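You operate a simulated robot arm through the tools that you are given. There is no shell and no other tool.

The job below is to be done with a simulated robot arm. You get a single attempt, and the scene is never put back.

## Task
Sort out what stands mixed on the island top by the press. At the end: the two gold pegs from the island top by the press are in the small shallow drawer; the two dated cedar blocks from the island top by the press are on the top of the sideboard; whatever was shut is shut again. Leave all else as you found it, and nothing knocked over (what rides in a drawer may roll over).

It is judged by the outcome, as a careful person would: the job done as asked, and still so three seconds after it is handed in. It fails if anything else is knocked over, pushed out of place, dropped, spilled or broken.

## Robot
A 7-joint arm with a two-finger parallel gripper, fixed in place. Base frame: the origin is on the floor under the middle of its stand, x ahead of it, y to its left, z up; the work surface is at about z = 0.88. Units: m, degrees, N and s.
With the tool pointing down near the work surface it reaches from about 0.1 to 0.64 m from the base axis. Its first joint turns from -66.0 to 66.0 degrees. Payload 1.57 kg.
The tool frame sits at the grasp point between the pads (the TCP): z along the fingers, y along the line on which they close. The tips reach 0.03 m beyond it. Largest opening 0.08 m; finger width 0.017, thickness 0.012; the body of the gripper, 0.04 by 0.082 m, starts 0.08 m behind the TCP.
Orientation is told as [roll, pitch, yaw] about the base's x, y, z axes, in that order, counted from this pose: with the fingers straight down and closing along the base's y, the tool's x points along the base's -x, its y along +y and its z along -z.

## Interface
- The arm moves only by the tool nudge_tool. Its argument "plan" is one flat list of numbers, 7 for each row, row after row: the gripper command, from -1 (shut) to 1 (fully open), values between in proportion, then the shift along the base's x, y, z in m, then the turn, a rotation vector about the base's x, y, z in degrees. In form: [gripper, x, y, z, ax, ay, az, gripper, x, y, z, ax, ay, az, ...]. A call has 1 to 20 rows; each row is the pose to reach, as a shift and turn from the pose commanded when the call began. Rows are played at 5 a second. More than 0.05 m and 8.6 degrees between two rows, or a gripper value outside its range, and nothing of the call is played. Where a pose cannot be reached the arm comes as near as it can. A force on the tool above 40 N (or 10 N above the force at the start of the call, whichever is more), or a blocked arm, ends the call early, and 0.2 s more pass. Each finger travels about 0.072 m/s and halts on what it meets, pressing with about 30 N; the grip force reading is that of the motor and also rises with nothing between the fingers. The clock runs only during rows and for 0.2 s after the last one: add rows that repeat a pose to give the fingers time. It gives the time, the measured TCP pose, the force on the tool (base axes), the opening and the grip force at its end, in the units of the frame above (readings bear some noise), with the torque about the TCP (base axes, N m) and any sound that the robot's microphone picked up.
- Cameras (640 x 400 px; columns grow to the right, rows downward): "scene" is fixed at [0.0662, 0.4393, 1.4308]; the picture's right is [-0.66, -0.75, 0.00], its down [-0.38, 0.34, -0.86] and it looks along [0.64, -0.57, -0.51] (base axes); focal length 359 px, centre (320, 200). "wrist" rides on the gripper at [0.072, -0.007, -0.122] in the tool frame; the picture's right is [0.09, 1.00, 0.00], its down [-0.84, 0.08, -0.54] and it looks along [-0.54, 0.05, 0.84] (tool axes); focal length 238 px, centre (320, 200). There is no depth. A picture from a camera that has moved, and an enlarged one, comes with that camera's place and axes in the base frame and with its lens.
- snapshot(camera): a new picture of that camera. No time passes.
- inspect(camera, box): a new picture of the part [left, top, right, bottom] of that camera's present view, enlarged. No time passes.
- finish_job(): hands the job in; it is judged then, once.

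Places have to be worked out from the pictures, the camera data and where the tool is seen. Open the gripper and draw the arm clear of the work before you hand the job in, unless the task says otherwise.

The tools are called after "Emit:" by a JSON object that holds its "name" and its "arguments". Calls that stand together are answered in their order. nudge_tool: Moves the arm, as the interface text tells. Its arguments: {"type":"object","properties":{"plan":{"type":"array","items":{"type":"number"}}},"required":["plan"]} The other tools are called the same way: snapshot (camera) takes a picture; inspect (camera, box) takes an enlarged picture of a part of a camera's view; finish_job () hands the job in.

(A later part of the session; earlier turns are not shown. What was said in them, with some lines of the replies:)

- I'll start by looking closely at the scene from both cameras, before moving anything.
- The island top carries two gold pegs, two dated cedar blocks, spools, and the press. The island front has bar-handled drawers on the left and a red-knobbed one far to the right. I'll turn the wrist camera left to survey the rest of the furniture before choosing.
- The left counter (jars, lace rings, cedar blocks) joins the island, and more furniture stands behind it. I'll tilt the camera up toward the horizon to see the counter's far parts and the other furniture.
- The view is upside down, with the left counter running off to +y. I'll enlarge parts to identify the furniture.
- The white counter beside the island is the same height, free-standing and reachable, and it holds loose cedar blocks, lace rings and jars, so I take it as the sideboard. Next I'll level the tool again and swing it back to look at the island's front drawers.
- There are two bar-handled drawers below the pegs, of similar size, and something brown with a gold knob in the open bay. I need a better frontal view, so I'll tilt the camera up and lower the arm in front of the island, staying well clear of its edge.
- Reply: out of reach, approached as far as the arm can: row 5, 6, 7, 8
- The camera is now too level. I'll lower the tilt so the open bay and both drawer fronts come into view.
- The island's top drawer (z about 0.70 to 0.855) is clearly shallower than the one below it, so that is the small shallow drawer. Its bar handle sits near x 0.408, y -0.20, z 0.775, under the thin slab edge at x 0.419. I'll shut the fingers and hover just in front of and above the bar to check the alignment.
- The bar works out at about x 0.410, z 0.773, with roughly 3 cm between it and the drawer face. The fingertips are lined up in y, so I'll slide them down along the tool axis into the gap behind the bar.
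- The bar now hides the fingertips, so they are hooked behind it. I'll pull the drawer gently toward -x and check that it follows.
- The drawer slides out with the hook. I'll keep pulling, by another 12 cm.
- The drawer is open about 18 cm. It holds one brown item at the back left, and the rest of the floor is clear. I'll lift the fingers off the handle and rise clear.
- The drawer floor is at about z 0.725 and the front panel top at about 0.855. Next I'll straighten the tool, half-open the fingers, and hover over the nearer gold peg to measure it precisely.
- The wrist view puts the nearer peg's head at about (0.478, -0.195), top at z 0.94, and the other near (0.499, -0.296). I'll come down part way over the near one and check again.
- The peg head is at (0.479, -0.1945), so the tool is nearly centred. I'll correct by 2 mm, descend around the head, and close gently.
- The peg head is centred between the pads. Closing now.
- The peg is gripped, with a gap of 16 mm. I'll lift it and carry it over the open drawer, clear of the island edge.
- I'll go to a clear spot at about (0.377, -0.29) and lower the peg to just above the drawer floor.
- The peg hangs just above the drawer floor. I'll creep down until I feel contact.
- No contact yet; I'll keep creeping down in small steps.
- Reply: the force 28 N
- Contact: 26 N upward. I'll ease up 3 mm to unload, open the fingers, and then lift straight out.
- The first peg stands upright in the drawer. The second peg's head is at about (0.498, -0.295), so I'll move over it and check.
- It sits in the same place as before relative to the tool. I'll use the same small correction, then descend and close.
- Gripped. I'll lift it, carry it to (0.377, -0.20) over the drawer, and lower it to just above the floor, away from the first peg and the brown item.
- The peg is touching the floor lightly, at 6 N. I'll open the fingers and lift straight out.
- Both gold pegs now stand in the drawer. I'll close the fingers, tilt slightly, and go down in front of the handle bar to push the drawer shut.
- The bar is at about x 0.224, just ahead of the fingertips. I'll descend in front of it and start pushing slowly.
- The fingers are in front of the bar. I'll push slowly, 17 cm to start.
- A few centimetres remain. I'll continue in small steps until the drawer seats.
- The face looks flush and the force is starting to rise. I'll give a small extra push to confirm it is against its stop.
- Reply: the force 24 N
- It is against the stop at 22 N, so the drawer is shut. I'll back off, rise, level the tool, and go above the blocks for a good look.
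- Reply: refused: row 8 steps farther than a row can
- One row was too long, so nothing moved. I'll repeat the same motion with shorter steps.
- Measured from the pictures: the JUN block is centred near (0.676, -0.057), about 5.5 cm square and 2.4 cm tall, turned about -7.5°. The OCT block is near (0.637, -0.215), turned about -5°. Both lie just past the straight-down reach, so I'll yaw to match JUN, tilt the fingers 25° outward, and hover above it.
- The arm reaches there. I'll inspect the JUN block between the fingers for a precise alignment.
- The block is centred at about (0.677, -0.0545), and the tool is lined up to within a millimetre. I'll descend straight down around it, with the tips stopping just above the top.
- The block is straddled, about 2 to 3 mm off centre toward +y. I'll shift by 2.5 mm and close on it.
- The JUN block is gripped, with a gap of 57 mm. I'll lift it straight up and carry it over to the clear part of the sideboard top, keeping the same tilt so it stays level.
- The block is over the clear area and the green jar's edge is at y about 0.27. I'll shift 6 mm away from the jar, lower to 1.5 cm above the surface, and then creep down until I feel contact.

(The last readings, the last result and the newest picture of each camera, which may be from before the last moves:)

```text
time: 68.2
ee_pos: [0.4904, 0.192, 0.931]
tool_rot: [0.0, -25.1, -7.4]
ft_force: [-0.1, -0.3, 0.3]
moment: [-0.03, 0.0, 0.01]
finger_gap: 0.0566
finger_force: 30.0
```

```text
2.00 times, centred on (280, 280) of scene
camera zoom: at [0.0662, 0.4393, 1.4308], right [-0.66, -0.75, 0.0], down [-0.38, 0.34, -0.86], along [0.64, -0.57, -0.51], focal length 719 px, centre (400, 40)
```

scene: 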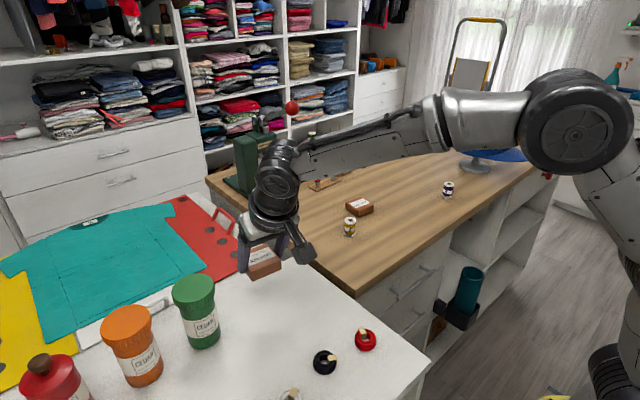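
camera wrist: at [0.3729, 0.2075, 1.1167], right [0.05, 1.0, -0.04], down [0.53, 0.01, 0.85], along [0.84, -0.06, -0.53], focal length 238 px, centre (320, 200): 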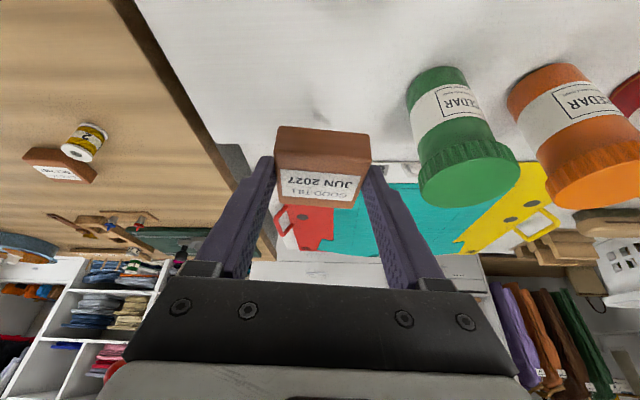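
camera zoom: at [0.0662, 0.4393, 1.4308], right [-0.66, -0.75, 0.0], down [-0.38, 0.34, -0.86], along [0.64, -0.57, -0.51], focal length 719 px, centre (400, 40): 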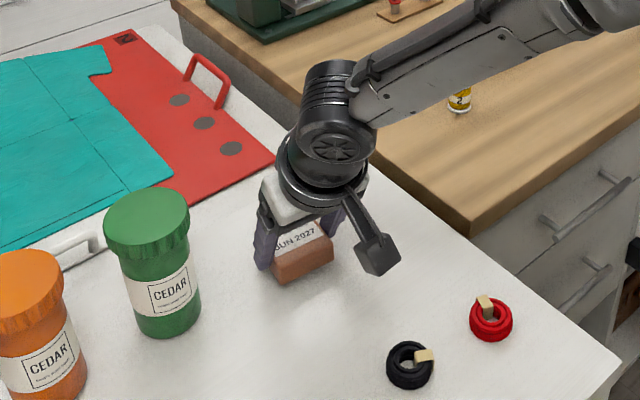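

Emit:
{"name": "nudge_tool", "arguments": {"plan": [-1, 0, 0, -0.004, 0, 0, 0, -1, 0, 0, -0.008, 0, 0, 0, -1, 0, 0, -0.011, 0, 0, 0, -1, 0, 0, -0.013, 0, 0, 0, -1, 0, 0, -0.0145, 0, 0, 0]}}

Emit:
{"name": "snapshot", "arguments": {"camera": "wrist"}}

```text
time: 69.4
ee_pos: [0.4906, 0.1911, 0.9166]
tool_rot: [0.1, -25.2, -7.4]
ft_force: [-0.2, -0.1, -0.7]
moment: [0.04, -0.01, 0.02]
finger_gap: 0.0568
finger_force: 30.3
```

```text
taken
camera wrist: at [0.3733, 0.2016, 0.9969], right [0.05, 1.0, -0.04], down [0.53, 0.01, 0.85], along [0.84, -0.06, -0.53], focal length 238 px, centre (320, 200)
```

wrist: 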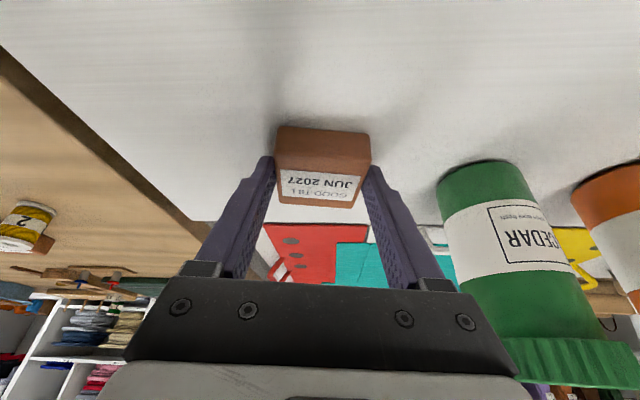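

No contact yet at 0.9166. I'll continue in 1 mm steps.

Emit:
{"name": "nudge_tool", "arguments": {"plan": [-1, 0, 0, -0.001, 0, 0, 0, -1, 0, 0, -0.002, 0, 0, 0, -1, 0, 0, -0.003, 0, 0, 0]}}

```text
time: 70.2
ee_pos: [0.4922, 0.1936, 0.9158]
tool_rot: [0.1, -25.4, -7.5]
ft_force: [-4.3, -2.6, 13.2]
moment: [-0.24, 0.23, -0.03]
finger_gap: 0.0569
finger_force: 29.7
```

The block is seated, at 13 N. I'll unload slightly, open the fingers, and lift straight up.

Emit:
{"name": "nudge_tool", "arguments": {"plan": [-1, 0, 0, 0.0015, 0, 0, 0, 0.5, 0, 0, 0.0015, 0, 0, 0, 0.8, 0, 0, 0.0015, 0, 0, 0, 0.8, 0, 0, 0.0015, 0, 0, 0, 0.8, 0, 0, 0.015, 0, 0, 0, 0.8, 0, 0, 0.04, 0, 0, 0, 0.8, 0, 0, 0.08, 0, 0, 0, 0.8, 0, 0, 0.12, 0, 0, 0, 0.8, 0, 0, 0.16, 0, 0, 0]}}

Emit:
{"name": "snapshot", "arguments": {"camera": "wrist"}}

Emit:
{"name": "snapshot", "arguments": {"camera": "scene"}}

```text
time: 72.2
ee_pos: [0.491, 0.1917, 1.0738]
tool_rot: [0.0, -25.0, -7.4]
ft_force: [0.2, -0.3, 0.1]
moment: [-0.01, -0.01, 0.02]
finger_gap: 0.0719
finger_force: 0.1
```

```text
taken
camera wrist: at [0.3737, 0.202, 1.1545], right [0.05, 1.0, -0.04], down [0.53, 0.01, 0.85], along [0.84, -0.06, -0.53], focal length 238 px, centre (320, 200)
```

wrist: 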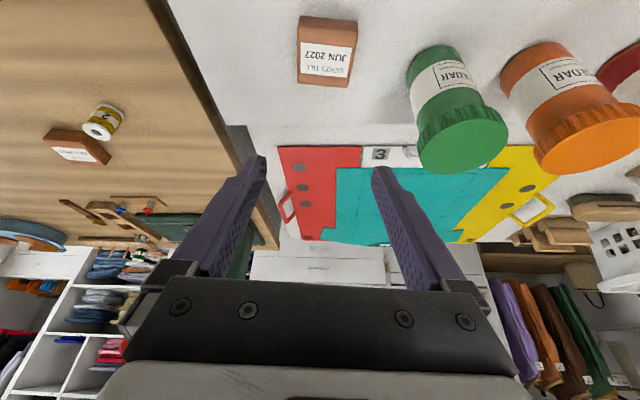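

```text
taken
```

scene: 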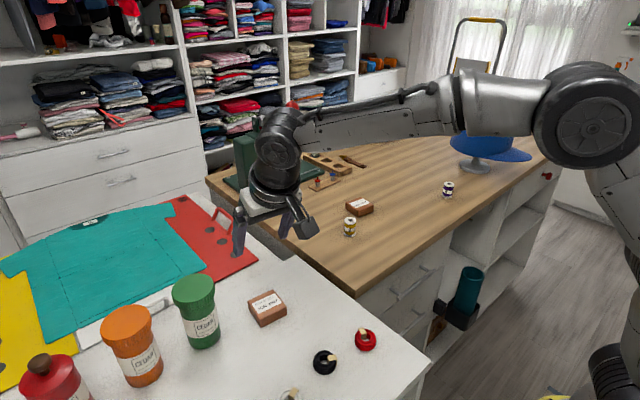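

The JUN block sits flat on the sideboard. Next I'll move, high up and with the same tilt, to hover over the OCT block near (0.637, -0.215).

Emit:
{"name": "nudge_tool", "arguments": {"plan": [0.8, 0.012, -0.04, 0, 0, 0, 0, 1, 0.025, -0.08, 0, 0, 0, 0, 1, 0.04, -0.12, 0, 0, 0, 0, 1, 0.055, -0.16, 0, 0, 0, 0, 1, 0.07, -0.2, 0, 0, 0, 0, 1, 0.083, -0.24, 0, 0, 0, 0, 1, 0.096, -0.28, -0.0, 0, 0, 0, 1, 0.11, -0.32, -0.01, 0, 0, 0.8, 1, 0.123, -0.36, -0.02, 0, 0, 1.6, 1, 0.136, -0.4, -0.04, 0, 0, 2.5, 1, 0.136, -0.405, -0.065, 0, 0, 2.5, 1, 0.136, -0.405, -0.065, 0, 0, 2.5]}}

Emit:
{"name": "snapshot", "arguments": {"camera": "wrist"}}

Emit:
{"name": "inspect", "arguments": {"camera": "wrist", "box": [240, 30, 400, 150]}}

Emit:
{"name": "snapshot", "arguments": {"camera": "scene"}}

```text
time: 74.8
ee_pos: [0.626, -0.2132, 1.0099]
tool_rot: [0.1, -25.1, -4.9]
ft_force: [0.2, -0.1, 0.2]
moment: [-0.02, -0.03, -0.01]
finger_gap: 0.0801
finger_force: 0.2
```

```text
taken
camera wrist: at [0.5089, -0.2091, 1.0894], right [0.0, 1.0, -0.04], down [0.53, 0.03, 0.85], along [0.85, -0.02, -0.53], focal length 238 px, centre (320, 200)
```

wrist: 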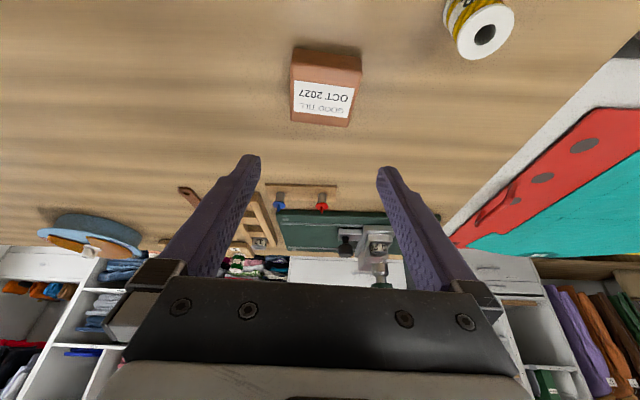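

```text
3.33 times, centred on (320, 90) of wrist
camera zoom: at [0.5089, -0.2091, 1.0894], right [0.0, 1.0, -0.04], down [0.53, 0.03, 0.85], along [0.85, -0.02, -0.53], focal length 794 px, centre (320, 567)
```

zoom: 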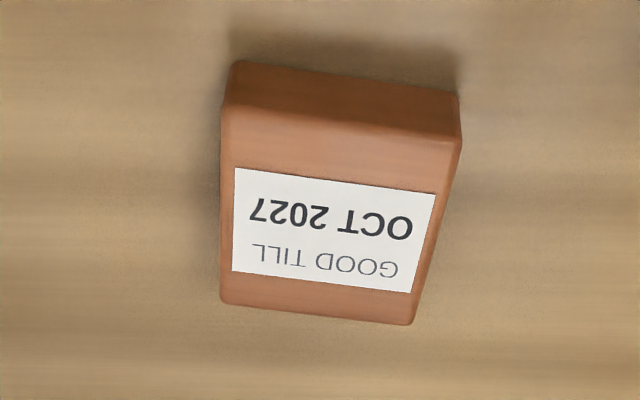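

```text
taken
```

scene: 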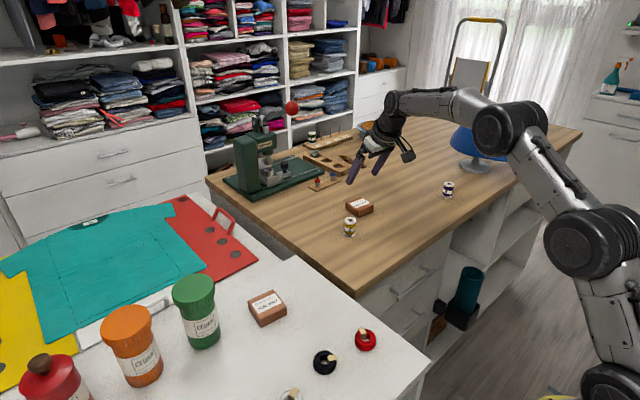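

The view matches the JUN hover almost exactly, so the alignment is good; only about 1.5 mm in y is needed. I'll descend around the OCT block.

Emit:
{"name": "nudge_tool", "arguments": {"plan": [1, 0.001, 0.0015, -0.02, 0, 0, 0, 1, 0.001, 0.0015, -0.04, 0, 0, 0, 1, 0.001, 0.0015, -0.06, 0, 0, 0, 1, 0.001, 0.0015, -0.075, 0, 0, 0, 1, 0.001, 0.0015, -0.087, 0, 0, 0, 1, 0.001, 0.0015, -0.0938, 0, 0, 0, 1, 0.001, 0.0015, -0.0938, 0, 0, 0]}}

Emit:
{"name": "snapshot", "arguments": {"camera": "wrist"}}

Emit:
{"name": "inspect", "arguments": {"camera": "scene", "box": [290, 120, 450, 250]}}

```text
time: 76.4
ee_pos: [0.6286, -0.2116, 0.9162]
tool_rot: [0.0, -25.2, -4.9]
ft_force: [0.4, 0.3, 1.1]
moment: [-0.03, 0.01, 0.03]
finger_gap: 0.0798
finger_force: 0.1
```

```text
taken
camera wrist: at [0.5098, -0.207, 0.995], right [0.0, 1.0, -0.04], down [0.53, 0.03, 0.85], along [0.85, -0.02, -0.53], focal length 238 px, centre (320, 200)
```

wrist: 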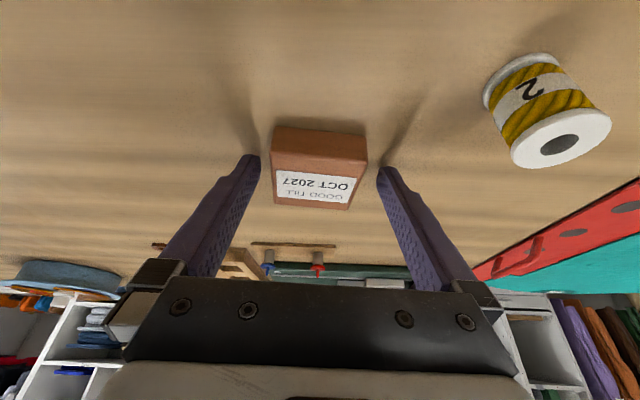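

```text
3.08 times, centred on (370, 185) of scene
camera zoom: at [0.0662, 0.4393, 1.4308], right [-0.66, -0.75, 0.0], down [-0.38, 0.34, -0.86], along [0.64, -0.57, -0.51], focal length 1106 px, centre (166, 246)
```

zoom: 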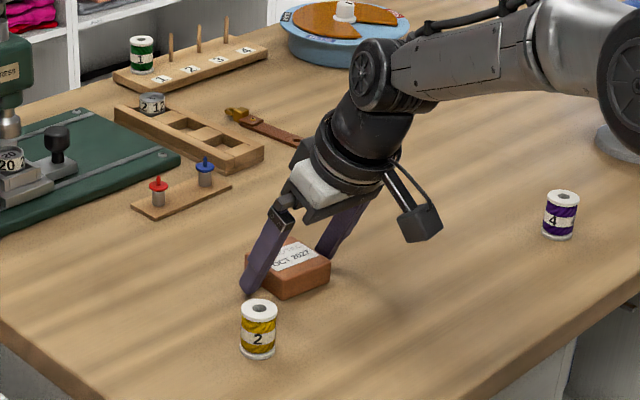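

The block is well centred and the spool is clear. Closing on it.

Emit:
{"name": "nudge_tool", "arguments": {"plan": [0.7, 0, 0, 0, 0, 0, 0, 0.5, 0, 0, 0, 0, 0, 0, 0, 0, 0, 0, 0, 0, 0, -1, 0, 0, 0, 0, 0, 0, -1, 0, 0, 0, 0, 0, 0]}}

Emit:
{"name": "snapshot", "arguments": {"camera": "wrist"}}

```text
time: 77.6
ee_pos: [0.6272, -0.2102, 0.9155]
tool_rot: [0.1, -25.0, -5.0]
ft_force: [0.7, -0.6, 0.4]
moment: [-0.02, -0.05, 0.0]
finger_gap: 0.0571
finger_force: 29.8
```

```text
taken
camera wrist: at [0.5099, -0.207, 0.9954], right [0.0, 1.0, -0.04], down [0.53, 0.03, 0.85], along [0.85, -0.02, -0.53], focal length 238 px, centre (320, 200)
```

wrist: 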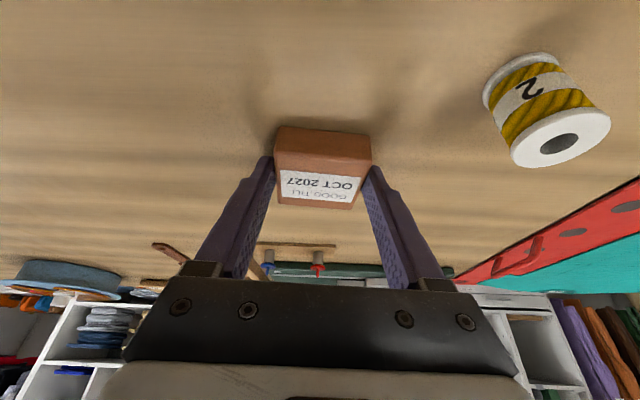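

The OCT block is gripped. I'll lift it and carry it to the sideboard, to about (0.50, 0.095) beside the JUN block.

Emit:
{"name": "nudge_tool", "arguments": {"plan": [-1, 0, 0, 0.015, 0, 0, 0, -1, 0, 0, 0.05, 0, 0, 0, -1, 0, 0, 0.09, 0, 0, 0, -1, 0, 0, 0.12, 0, 0, 0, -1, -0.015, 0.034, 0.12, 0, 0, 0, -1, -0.03, 0.068, 0.12, 0, 0, 0, -1, -0.045, 0.102, 0.12, 0, 0, 0, -1, -0.06, 0.136, 0.12, 0, 0, 0, -1, -0.076, 0.17, 0.12, 0, 0, 0, -1, -0.091, 0.204, 0.12, 0, 0, 0, -1, -0.106, 0.238, 0.12, 0, 0, 0, -1, -0.121, 0.272, 0.12, 0, 0, 0, -1, -0.137, 0.306, 0.12, 0, 0, 0, -1, -0.137, 0.306, 0.12, 0, 0, 0]}}

Emit:
{"name": "snapshot", "arguments": {"camera": "wrist"}}

Emit:
{"name": "snapshot", "arguments": {"camera": "scene"}}

```text
time: 80.6
ee_pos: [0.4905, 0.0964, 1.0352]
tool_rot: [0.0, -25.1, -5.0]
ft_force: [-0.2, -0.7, -0.5]
moment: [-0.02, 0.03, 0.02]
finger_gap: 0.0571
finger_force: 29.5
```

```text
taken
camera wrist: at [0.3726, 0.0999, 1.1155], right [0.0, 1.0, -0.04], down [0.53, 0.03, 0.85], along [0.85, -0.02, -0.53], focal length 238 px, centre (320, 200)
```

wrist: 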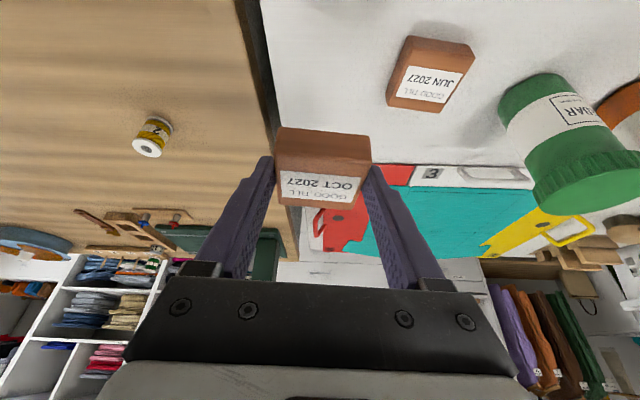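

```text
taken
```

scene: 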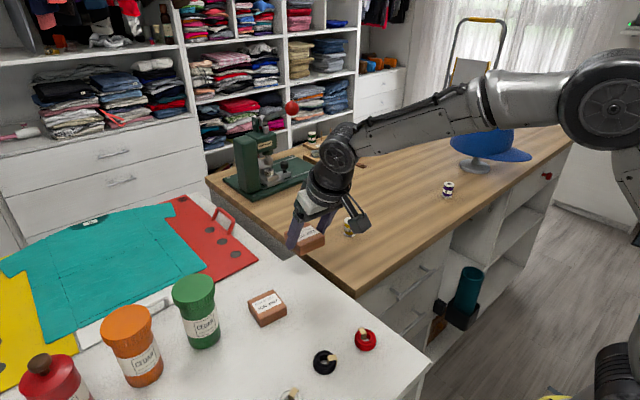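

The spot is about 2 cm inside the sideboard's edge and clear of the JUN block. Lowering to just above the surface.

Emit:
{"name": "nudge_tool", "arguments": {"plan": [-1, 0, 0, -0.02, 0, 0, 0, -1, 0, 0, -0.05, 0, 0, 0, -1, 0, 0, -0.08, 0, 0, 0, -1, 0, 0, -0.1, 0, 0, 0, -1, 0, 0, -0.11, 0, 0, 0, -1, 0, 0, -0.115, 0, 0, 0, -1, 0, 0, -0.118, 0, 0, 0, -1, 0, 0, -0.118, 0, 0, 0]}}

Emit:
{"name": "snapshot", "arguments": {"camera": "wrist"}}

Emit:
{"name": "inspect", "arguments": {"camera": "scene", "box": [180, 180, 420, 380]}}

```text
time: 82.4
ee_pos: [0.4897, 0.0952, 0.9172]
tool_rot: [0.1, -25.1, -5.0]
ft_force: [0.6, -0.3, 0.3]
moment: [0.01, 0.02, -0.02]
finger_gap: 0.057
finger_force: 30.0
```

```text
taken
camera wrist: at [0.3727, 0.0991, 0.9975], right [0.0, 1.0, -0.04], down [0.53, 0.03, 0.85], along [0.85, -0.02, -0.53], focal length 238 px, centre (320, 200)
```

wrist: 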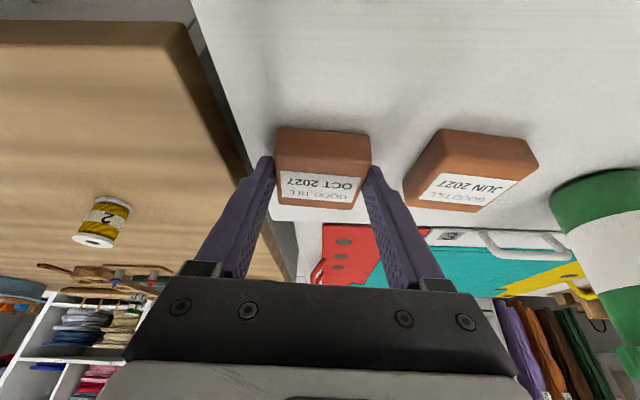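

```text
2.00 times, centred on (300, 280) of scene
camera zoom: at [0.0662, 0.4393, 1.4308], right [-0.66, -0.75, 0.0], down [-0.38, 0.34, -0.86], along [0.64, -0.57, -0.51], focal length 719 px, centre (360, 40)
```

zoom: 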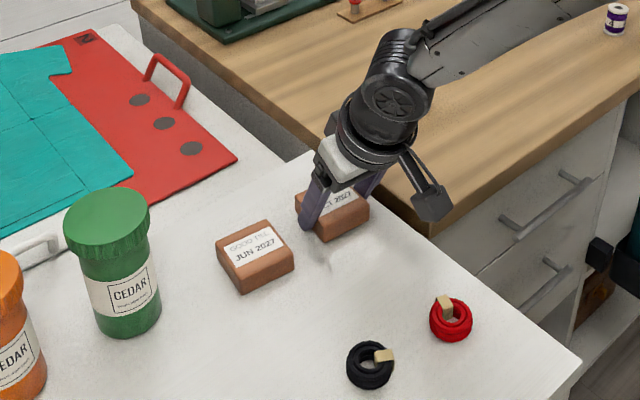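

The block hovers just above the surface with room to open beside JUN. I'll creep down in 1 mm steps to contact.

Emit:
{"name": "nudge_tool", "arguments": {"plan": [-1, 0, 0, -0.001, 0, 0, 0, -1, 0, 0, -0.002, 0, 0, 0, -1, 0, 0, -0.003, 0, 0, 0]}}

```text
time: 83.2
ee_pos: [0.4905, 0.0946, 0.9149]
tool_rot: [0.0, -25.2, -5.0]
ft_force: [-0.6, 0.3, 3.6]
moment: [-0.08, 0.07, -0.01]
finger_gap: 0.0566
finger_force: 29.7
```

First contact, at 3.6 N. I'll go half a millimetre more to seat it, then unload, release and lift.

Emit:
{"name": "nudge_tool", "arguments": {"plan": [-1, 0, 0, -0.0006, 0, 0, 0, -1, 0, 0, 0, 0, 0, 0, 0.5, 0, 0, 0, 0, 0, 0, 0.75, 0, 0, 0, 0, 0, 0, 0.75, 0, 0, 0, 0, 0, 0, 0.75, 0, 0, 0.015, 0, 0, 0, 0.75, 0, 0, 0.04, 0, 0, 0, 0.75, 0, 0, 0.08, 0, 0, 0, 0.75, 0, 0, 0.12, 0, 0, 0, 0.75, 0, 0, 0.16, 0, 0, 0]}}

Emit:
{"name": "snapshot", "arguments": {"camera": "wrist"}}

Emit:
{"name": "snapshot", "arguments": {"camera": "scene"}}

```text
time: 85.4
ee_pos: [0.4898, 0.0959, 1.0756]
tool_rot: [0.0, -25.1, -5.0]
ft_force: [0.2, 0.1, 1.0]
moment: [0.0, 0.0, 0.0]
finger_gap: 0.07
finger_force: 0.0
```

```text
taken
camera wrist: at [0.3727, 0.0992, 1.1552], right [0.0, 1.0, -0.04], down [0.53, 0.03, 0.85], along [0.85, -0.02, -0.53], focal length 238 px, centre (320, 200)
```

wrist: 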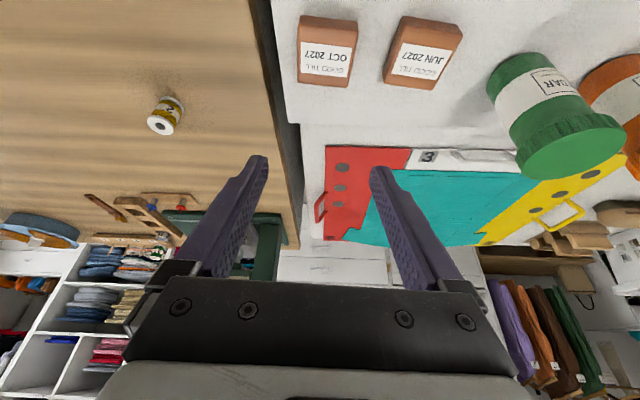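

```text
taken
```

scene: 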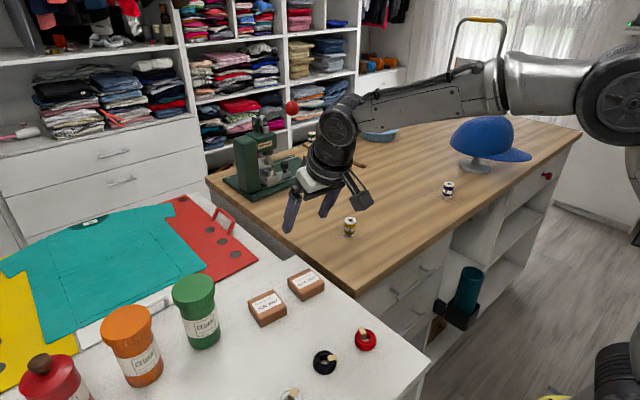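

Both dated blocks are on the sideboard. I'll draw the arm up and back, level the tool, and check the drawer and everything else.

Emit:
{"name": "nudge_tool", "arguments": {"plan": [0.75, -0.01, -0.01, 0.03, 0.7, 7.97, 0, 0.75, -0.02, -0.03, 0.06, 1.4, 15.9, 0, 1, -0.04, -0.06, 0.09, 2.18, 24.0, 0, 1, -0.06, -0.09, 0.11, 2.18, 24.9, 0, 1, -0.09, -0.12, 0.12, 2.18, 24.9, 0, 1, -0.12, -0.15, 0.12, 2.18, 24.9, 0, 1, -0.15, -0.18, 0.12, 2.18, 24.9, 0, 1, -0.18, -0.21, 0.12, 2.18, 24.9, 0, 1, -0.21, -0.24, 0.12, 2.18, 24.9, 0, 1, -0.21, -0.24, 0.12, 2.18, 24.9, 0]}}

Emit:
{"name": "snapshot", "arguments": {"camera": "wrist"}}

Emit:
{"name": "snapshot", "arguments": {"camera": "scene"}}

Emit:
{"name": "inspect", "arguments": {"camera": "scene", "box": [200, 180, 440, 360]}}

Emit:
{"name": "inspect", "arguments": {"camera": "scene", "box": [340, 230, 500, 360]}}

Emit:
{"name": "inspect", "arguments": {"camera": "wrist", "box": [180, 60, 400, 210]}}

```text
time: 87.6
ee_pos: [0.2785, -0.1474, 1.1947]
tool_rot: [0.0, -0.1, -5.0]
ft_force: [0.7, 0.7, 0.1]
moment: [0.03, 0.0, 0.01]
finger_gap: 0.0801
finger_force: 0.1
```

```text
taken
camera wrist: at [0.207, -0.1467, 1.3164], right [-0.01, 1.0, 0.0], down [0.84, 0.0, 0.54], along [0.54, 0.0, -0.84], focal length 238 px, centre (320, 200)
```

wrist: 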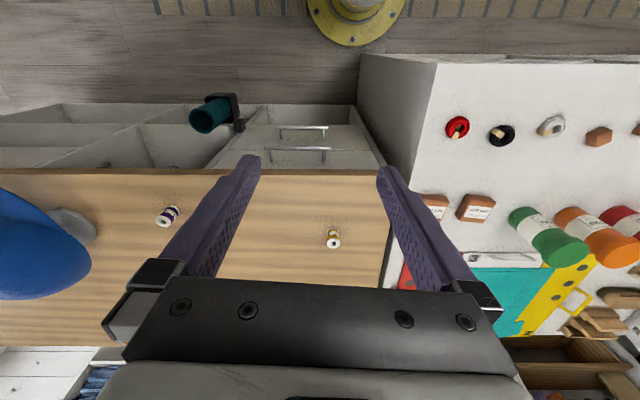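

```text
taken
```

scene: 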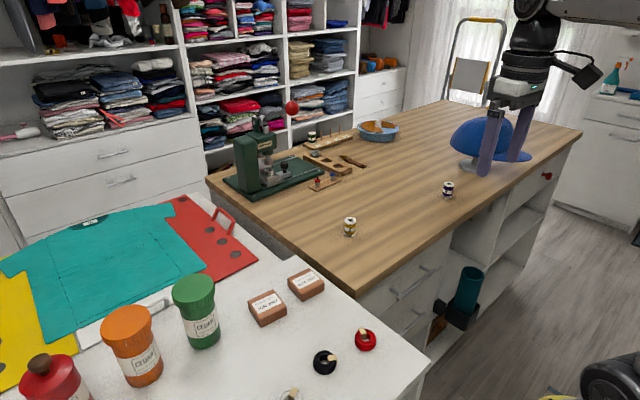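

```text
2.22 times, centred on (320, 270) of scene
camera zoom: at [0.0662, 0.4393, 1.4308], right [-0.66, -0.75, 0.0], down [-0.38, 0.34, -0.86], along [0.64, -0.57, -0.51], focal length 798 px, centre (320, 44)
```

zoom: 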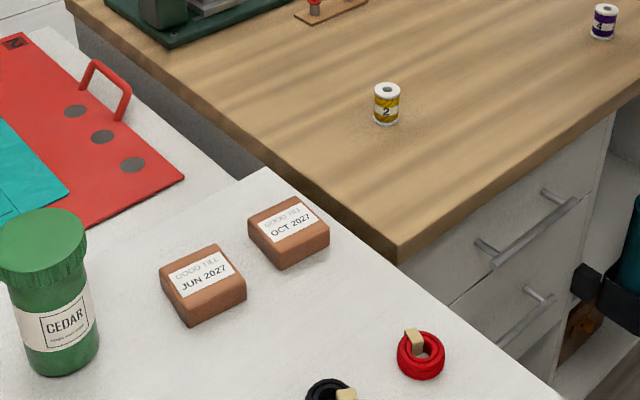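

```text
3.08 times, centred on (420, 295) of scene
camera zoom: at [0.0662, 0.4393, 1.4308], right [-0.66, -0.75, 0.0], down [-0.38, 0.34, -0.86], along [0.64, -0.57, -0.51], focal length 1106 px, centre (12, -92)
```

zoom: 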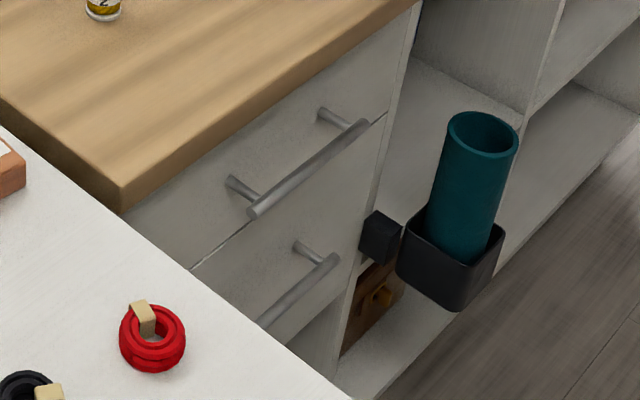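

```text
2.67 times, centred on (290, 135) of wrist
camera zoom: at [0.207, -0.1467, 1.3164], right [-0.01, 1.0, 0.0], down [0.84, 0.0, 0.54], along [0.54, 0.0, -0.84], focal length 636 px, centre (400, 373)
```

zoom: 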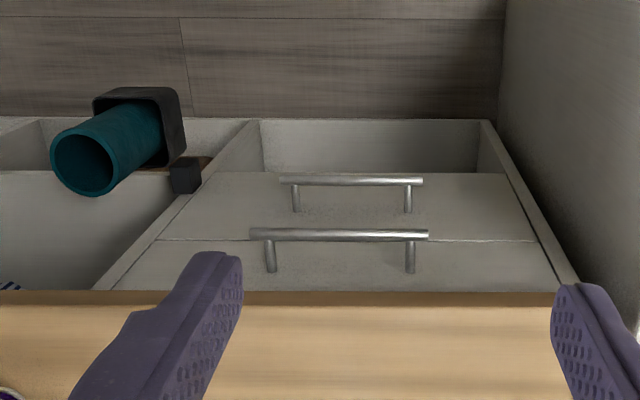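

The handle is at the same pixels as at the start, so the drawer is shut, and nothing else looks disturbed. Before handing in, I want a closer look at the brown item with a gold knob in the open bay and at the red-knobbed drawer, to be sure I used the right drawer.

Emit:
{"name": "inspect", "arguments": {"camera": "scene", "box": [415, 290, 495, 350]}}

Emit:
{"name": "inspect", "arguments": {"camera": "scene", "box": [480, 130, 600, 240]}}

Emit:
{"name": "inspect", "arguments": {"camera": "wrist", "box": [140, 80, 280, 180]}}

Emit:
{"name": "inspect", "arguments": {"camera": "wrist", "box": [360, 30, 640, 230]}}

```text
6.67 times, centred on (455, 320) of scene
camera zoom: at [0.0662, 0.4393, 1.4308], right [-0.66, -0.75, 0.0], down [-0.38, 0.34, -0.86], along [0.64, -0.57, -0.51], focal length 2396 px, centre (-580, -600)
```

zoom: 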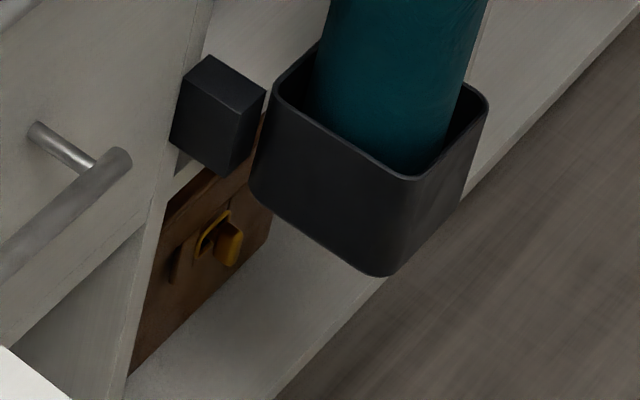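

```text
3.64 times, centred on (540, 185) of scene
camera zoom: at [0.0662, 0.4393, 1.4308], right [-0.66, -0.75, 0.0], down [-0.38, 0.34, -0.86], along [0.64, -0.57, -0.51], focal length 1307 px, centre (-480, 254)
```

zoom: 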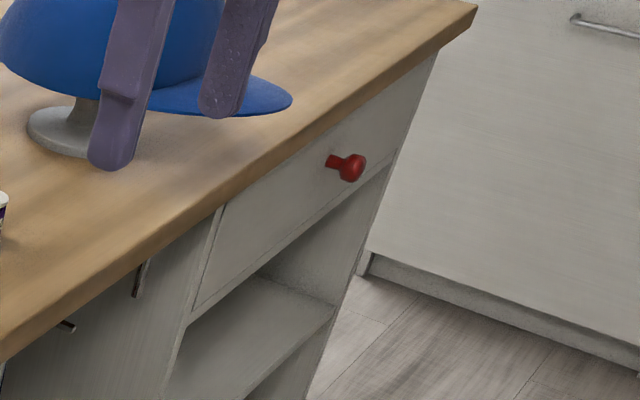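

```text
4.00 times, centred on (210, 130) of wrist
camera zoom: at [0.207, -0.1467, 1.3164], right [-0.01, 1.0, 0.0], down [0.84, 0.0, 0.54], along [0.54, 0.0, -0.84], focal length 953 px, centre (760, 480)
```

zoom: 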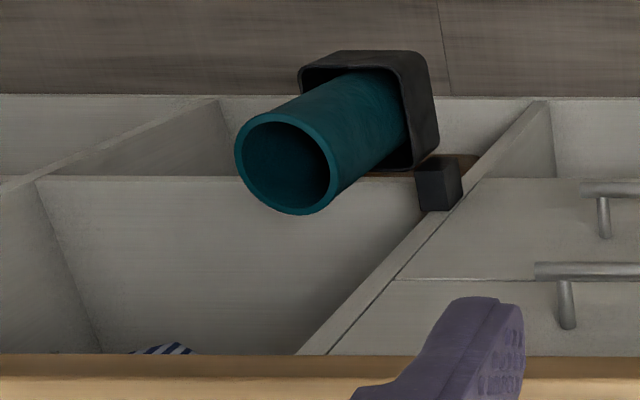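

```text
2.00 times, centred on (500, 130) of wrist
camera zoom: at [0.207, -0.1467, 1.3164], right [-0.01, 1.0, 0.0], down [0.84, 0.0, 0.54], along [0.54, 0.0, -0.84], focal length 477 px, centre (-40, 340)
```

zoom: 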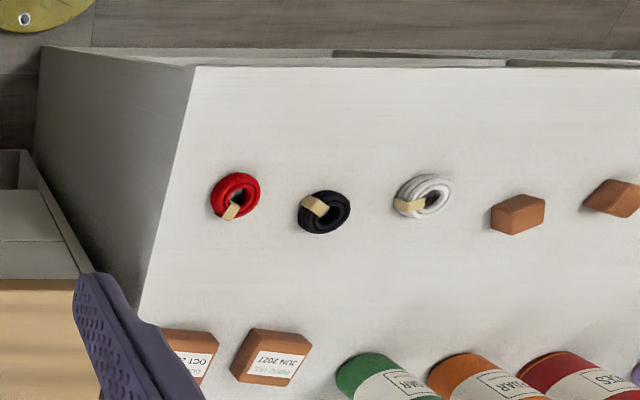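

The brown item is a latched case, not a drawer. The red-knobbed drawer is wider and about 1.1 m from the base axis, so it is out of reach. I'll also take a quick look at the sideboard's front, to be sure there is no smaller drawer there.

Emit:
{"name": "nudge_tool", "arguments": {"plan": [1, -0.01, 0.025, 0, 0, 0, 8, 1, -0.02, 0.05, 0, 0, 0, 16, 1, -0.03, 0.075, 0, 0, 0, 24, 1, -0.045, 0.1, 0, 0, 0, 32, 1, -0.06, 0.125, 0, 0, 0, 40, 1, -0.075, 0.15, 0, 0, 0, 48, 1, -0.09, 0.175, 0, 0, 0, 56, 1, -0.1, 0.2, 0, 0, 0, 64, 1, -0.1, 0.2, 0, 0, 0, 70, 1, -0.1, 0.2, 0, 0, 0, 70]}}

Emit:
{"name": "snapshot", "arguments": {"camera": "wrist"}}

Emit:
{"name": "snapshot", "arguments": {"camera": "scene"}}

```text
time: 89.8
ee_pos: [0.1801, 0.0544, 1.1935]
tool_rot: [0.0, -0.1, 65.0]
ft_force: [0.4, 0.2, 0.3]
moment: [0.02, -0.02, -0.02]
finger_gap: 0.0802
finger_force: 0.1
```

```text
taken
camera wrist: at [0.1557, -0.0131, 1.3163], right [-0.94, 0.34, 0.0], down [0.28, 0.79, 0.54], along [0.18, 0.51, -0.84], focal length 238 px, centre (320, 200)
```

wrist: 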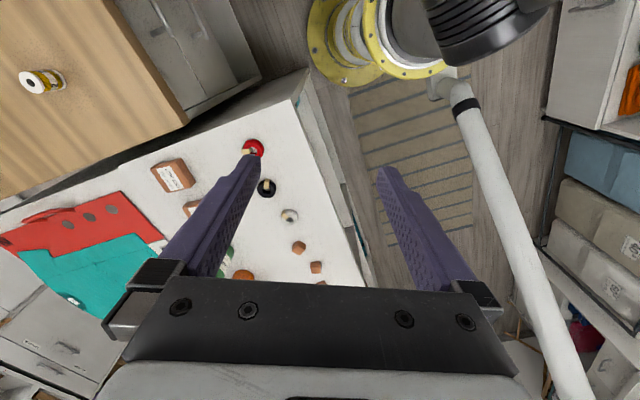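

```text
taken
```

scene: 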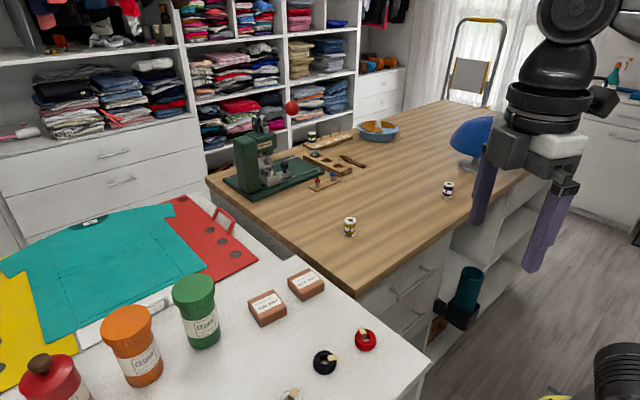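

Emit:
{"name": "inspect", "arguments": {"camera": "wrist", "box": [230, 60, 430, 290]}}

Emit:
{"name": "inspect", "arguments": {"camera": "wrist", "box": [80, 0, 320, 150]}}

```text
1.74 times, centred on (330, 175) of wrist
camera zoom: at [0.1557, -0.0131, 1.3163], right [-0.94, 0.34, 0.0], down [0.28, 0.79, 0.54], along [0.18, 0.51, -0.84], focal length 414 px, centre (303, 244)
```

zoom: 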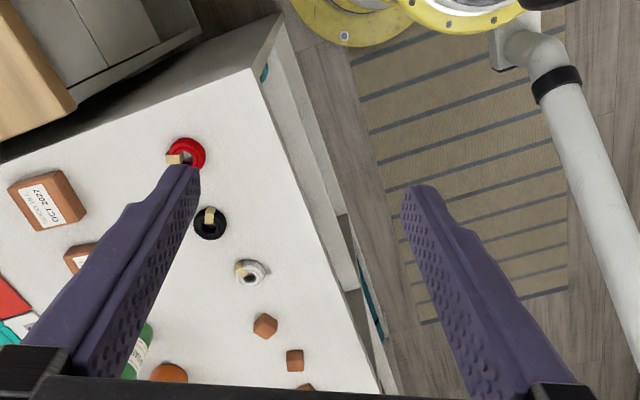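

```text
2.67 times, centred on (200, 75) of wrist
camera zoom: at [0.1557, -0.0131, 1.3163], right [-0.94, 0.34, 0.0], down [0.28, 0.79, 0.54], along [0.18, 0.51, -0.84], focal length 636 px, centre (640, 533)
```

zoom: 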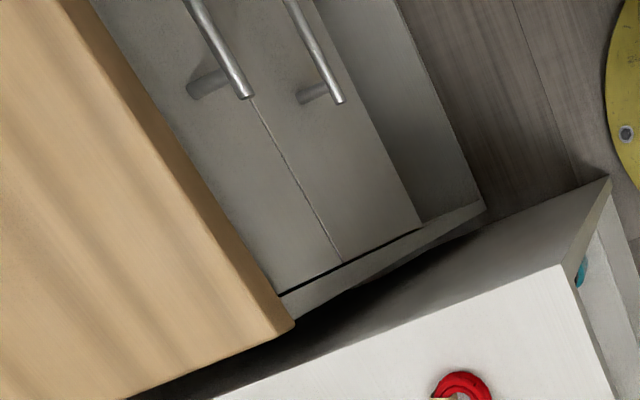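

The sideboard's front is open shelving with no drawers, so the island's shallow top drawer was the right one. The pegs are inside it and it is shut, both dated blocks are flat on the sideboard, and nothing else has moved. The gripper is open and well clear, so I'm handing in.

Emit:
{"name": "finish_job", "arguments": {}}

```text
The job is handed in.
```

The job is handed in, and as far as I could see everything ended up where you asked.

- **Gold pegs:** both are in the top bar-handled drawer of the island. They were standing when I last saw them, before I pushed the drawer shut, so they may have tipped over since.
- **Cedar blocks:** the JUN 2027 and OCT 2027 blocks sit flat, side by side, on the top of the white sideboard, clear of the jars and lace rings.
- **Drawer:** I pushed it shut against its stop. In the last pictures its handle is back where it was at the start.
- **Everything else:** the pictures show nothing knocked over or moved. The arm is clear with the gripper open.

**My reading of the names:** nothing in the room was labelled, so two of these were my judgement.
- **Small shallow drawer:** I used the island's top drawer, about 15 cm tall against about 25 cm for the one below it. The only other drawer near that height was the wider red-knobbed one, which the arm could not reach.
- **Sideboard:** I took this to be the white counter at the island's left end.
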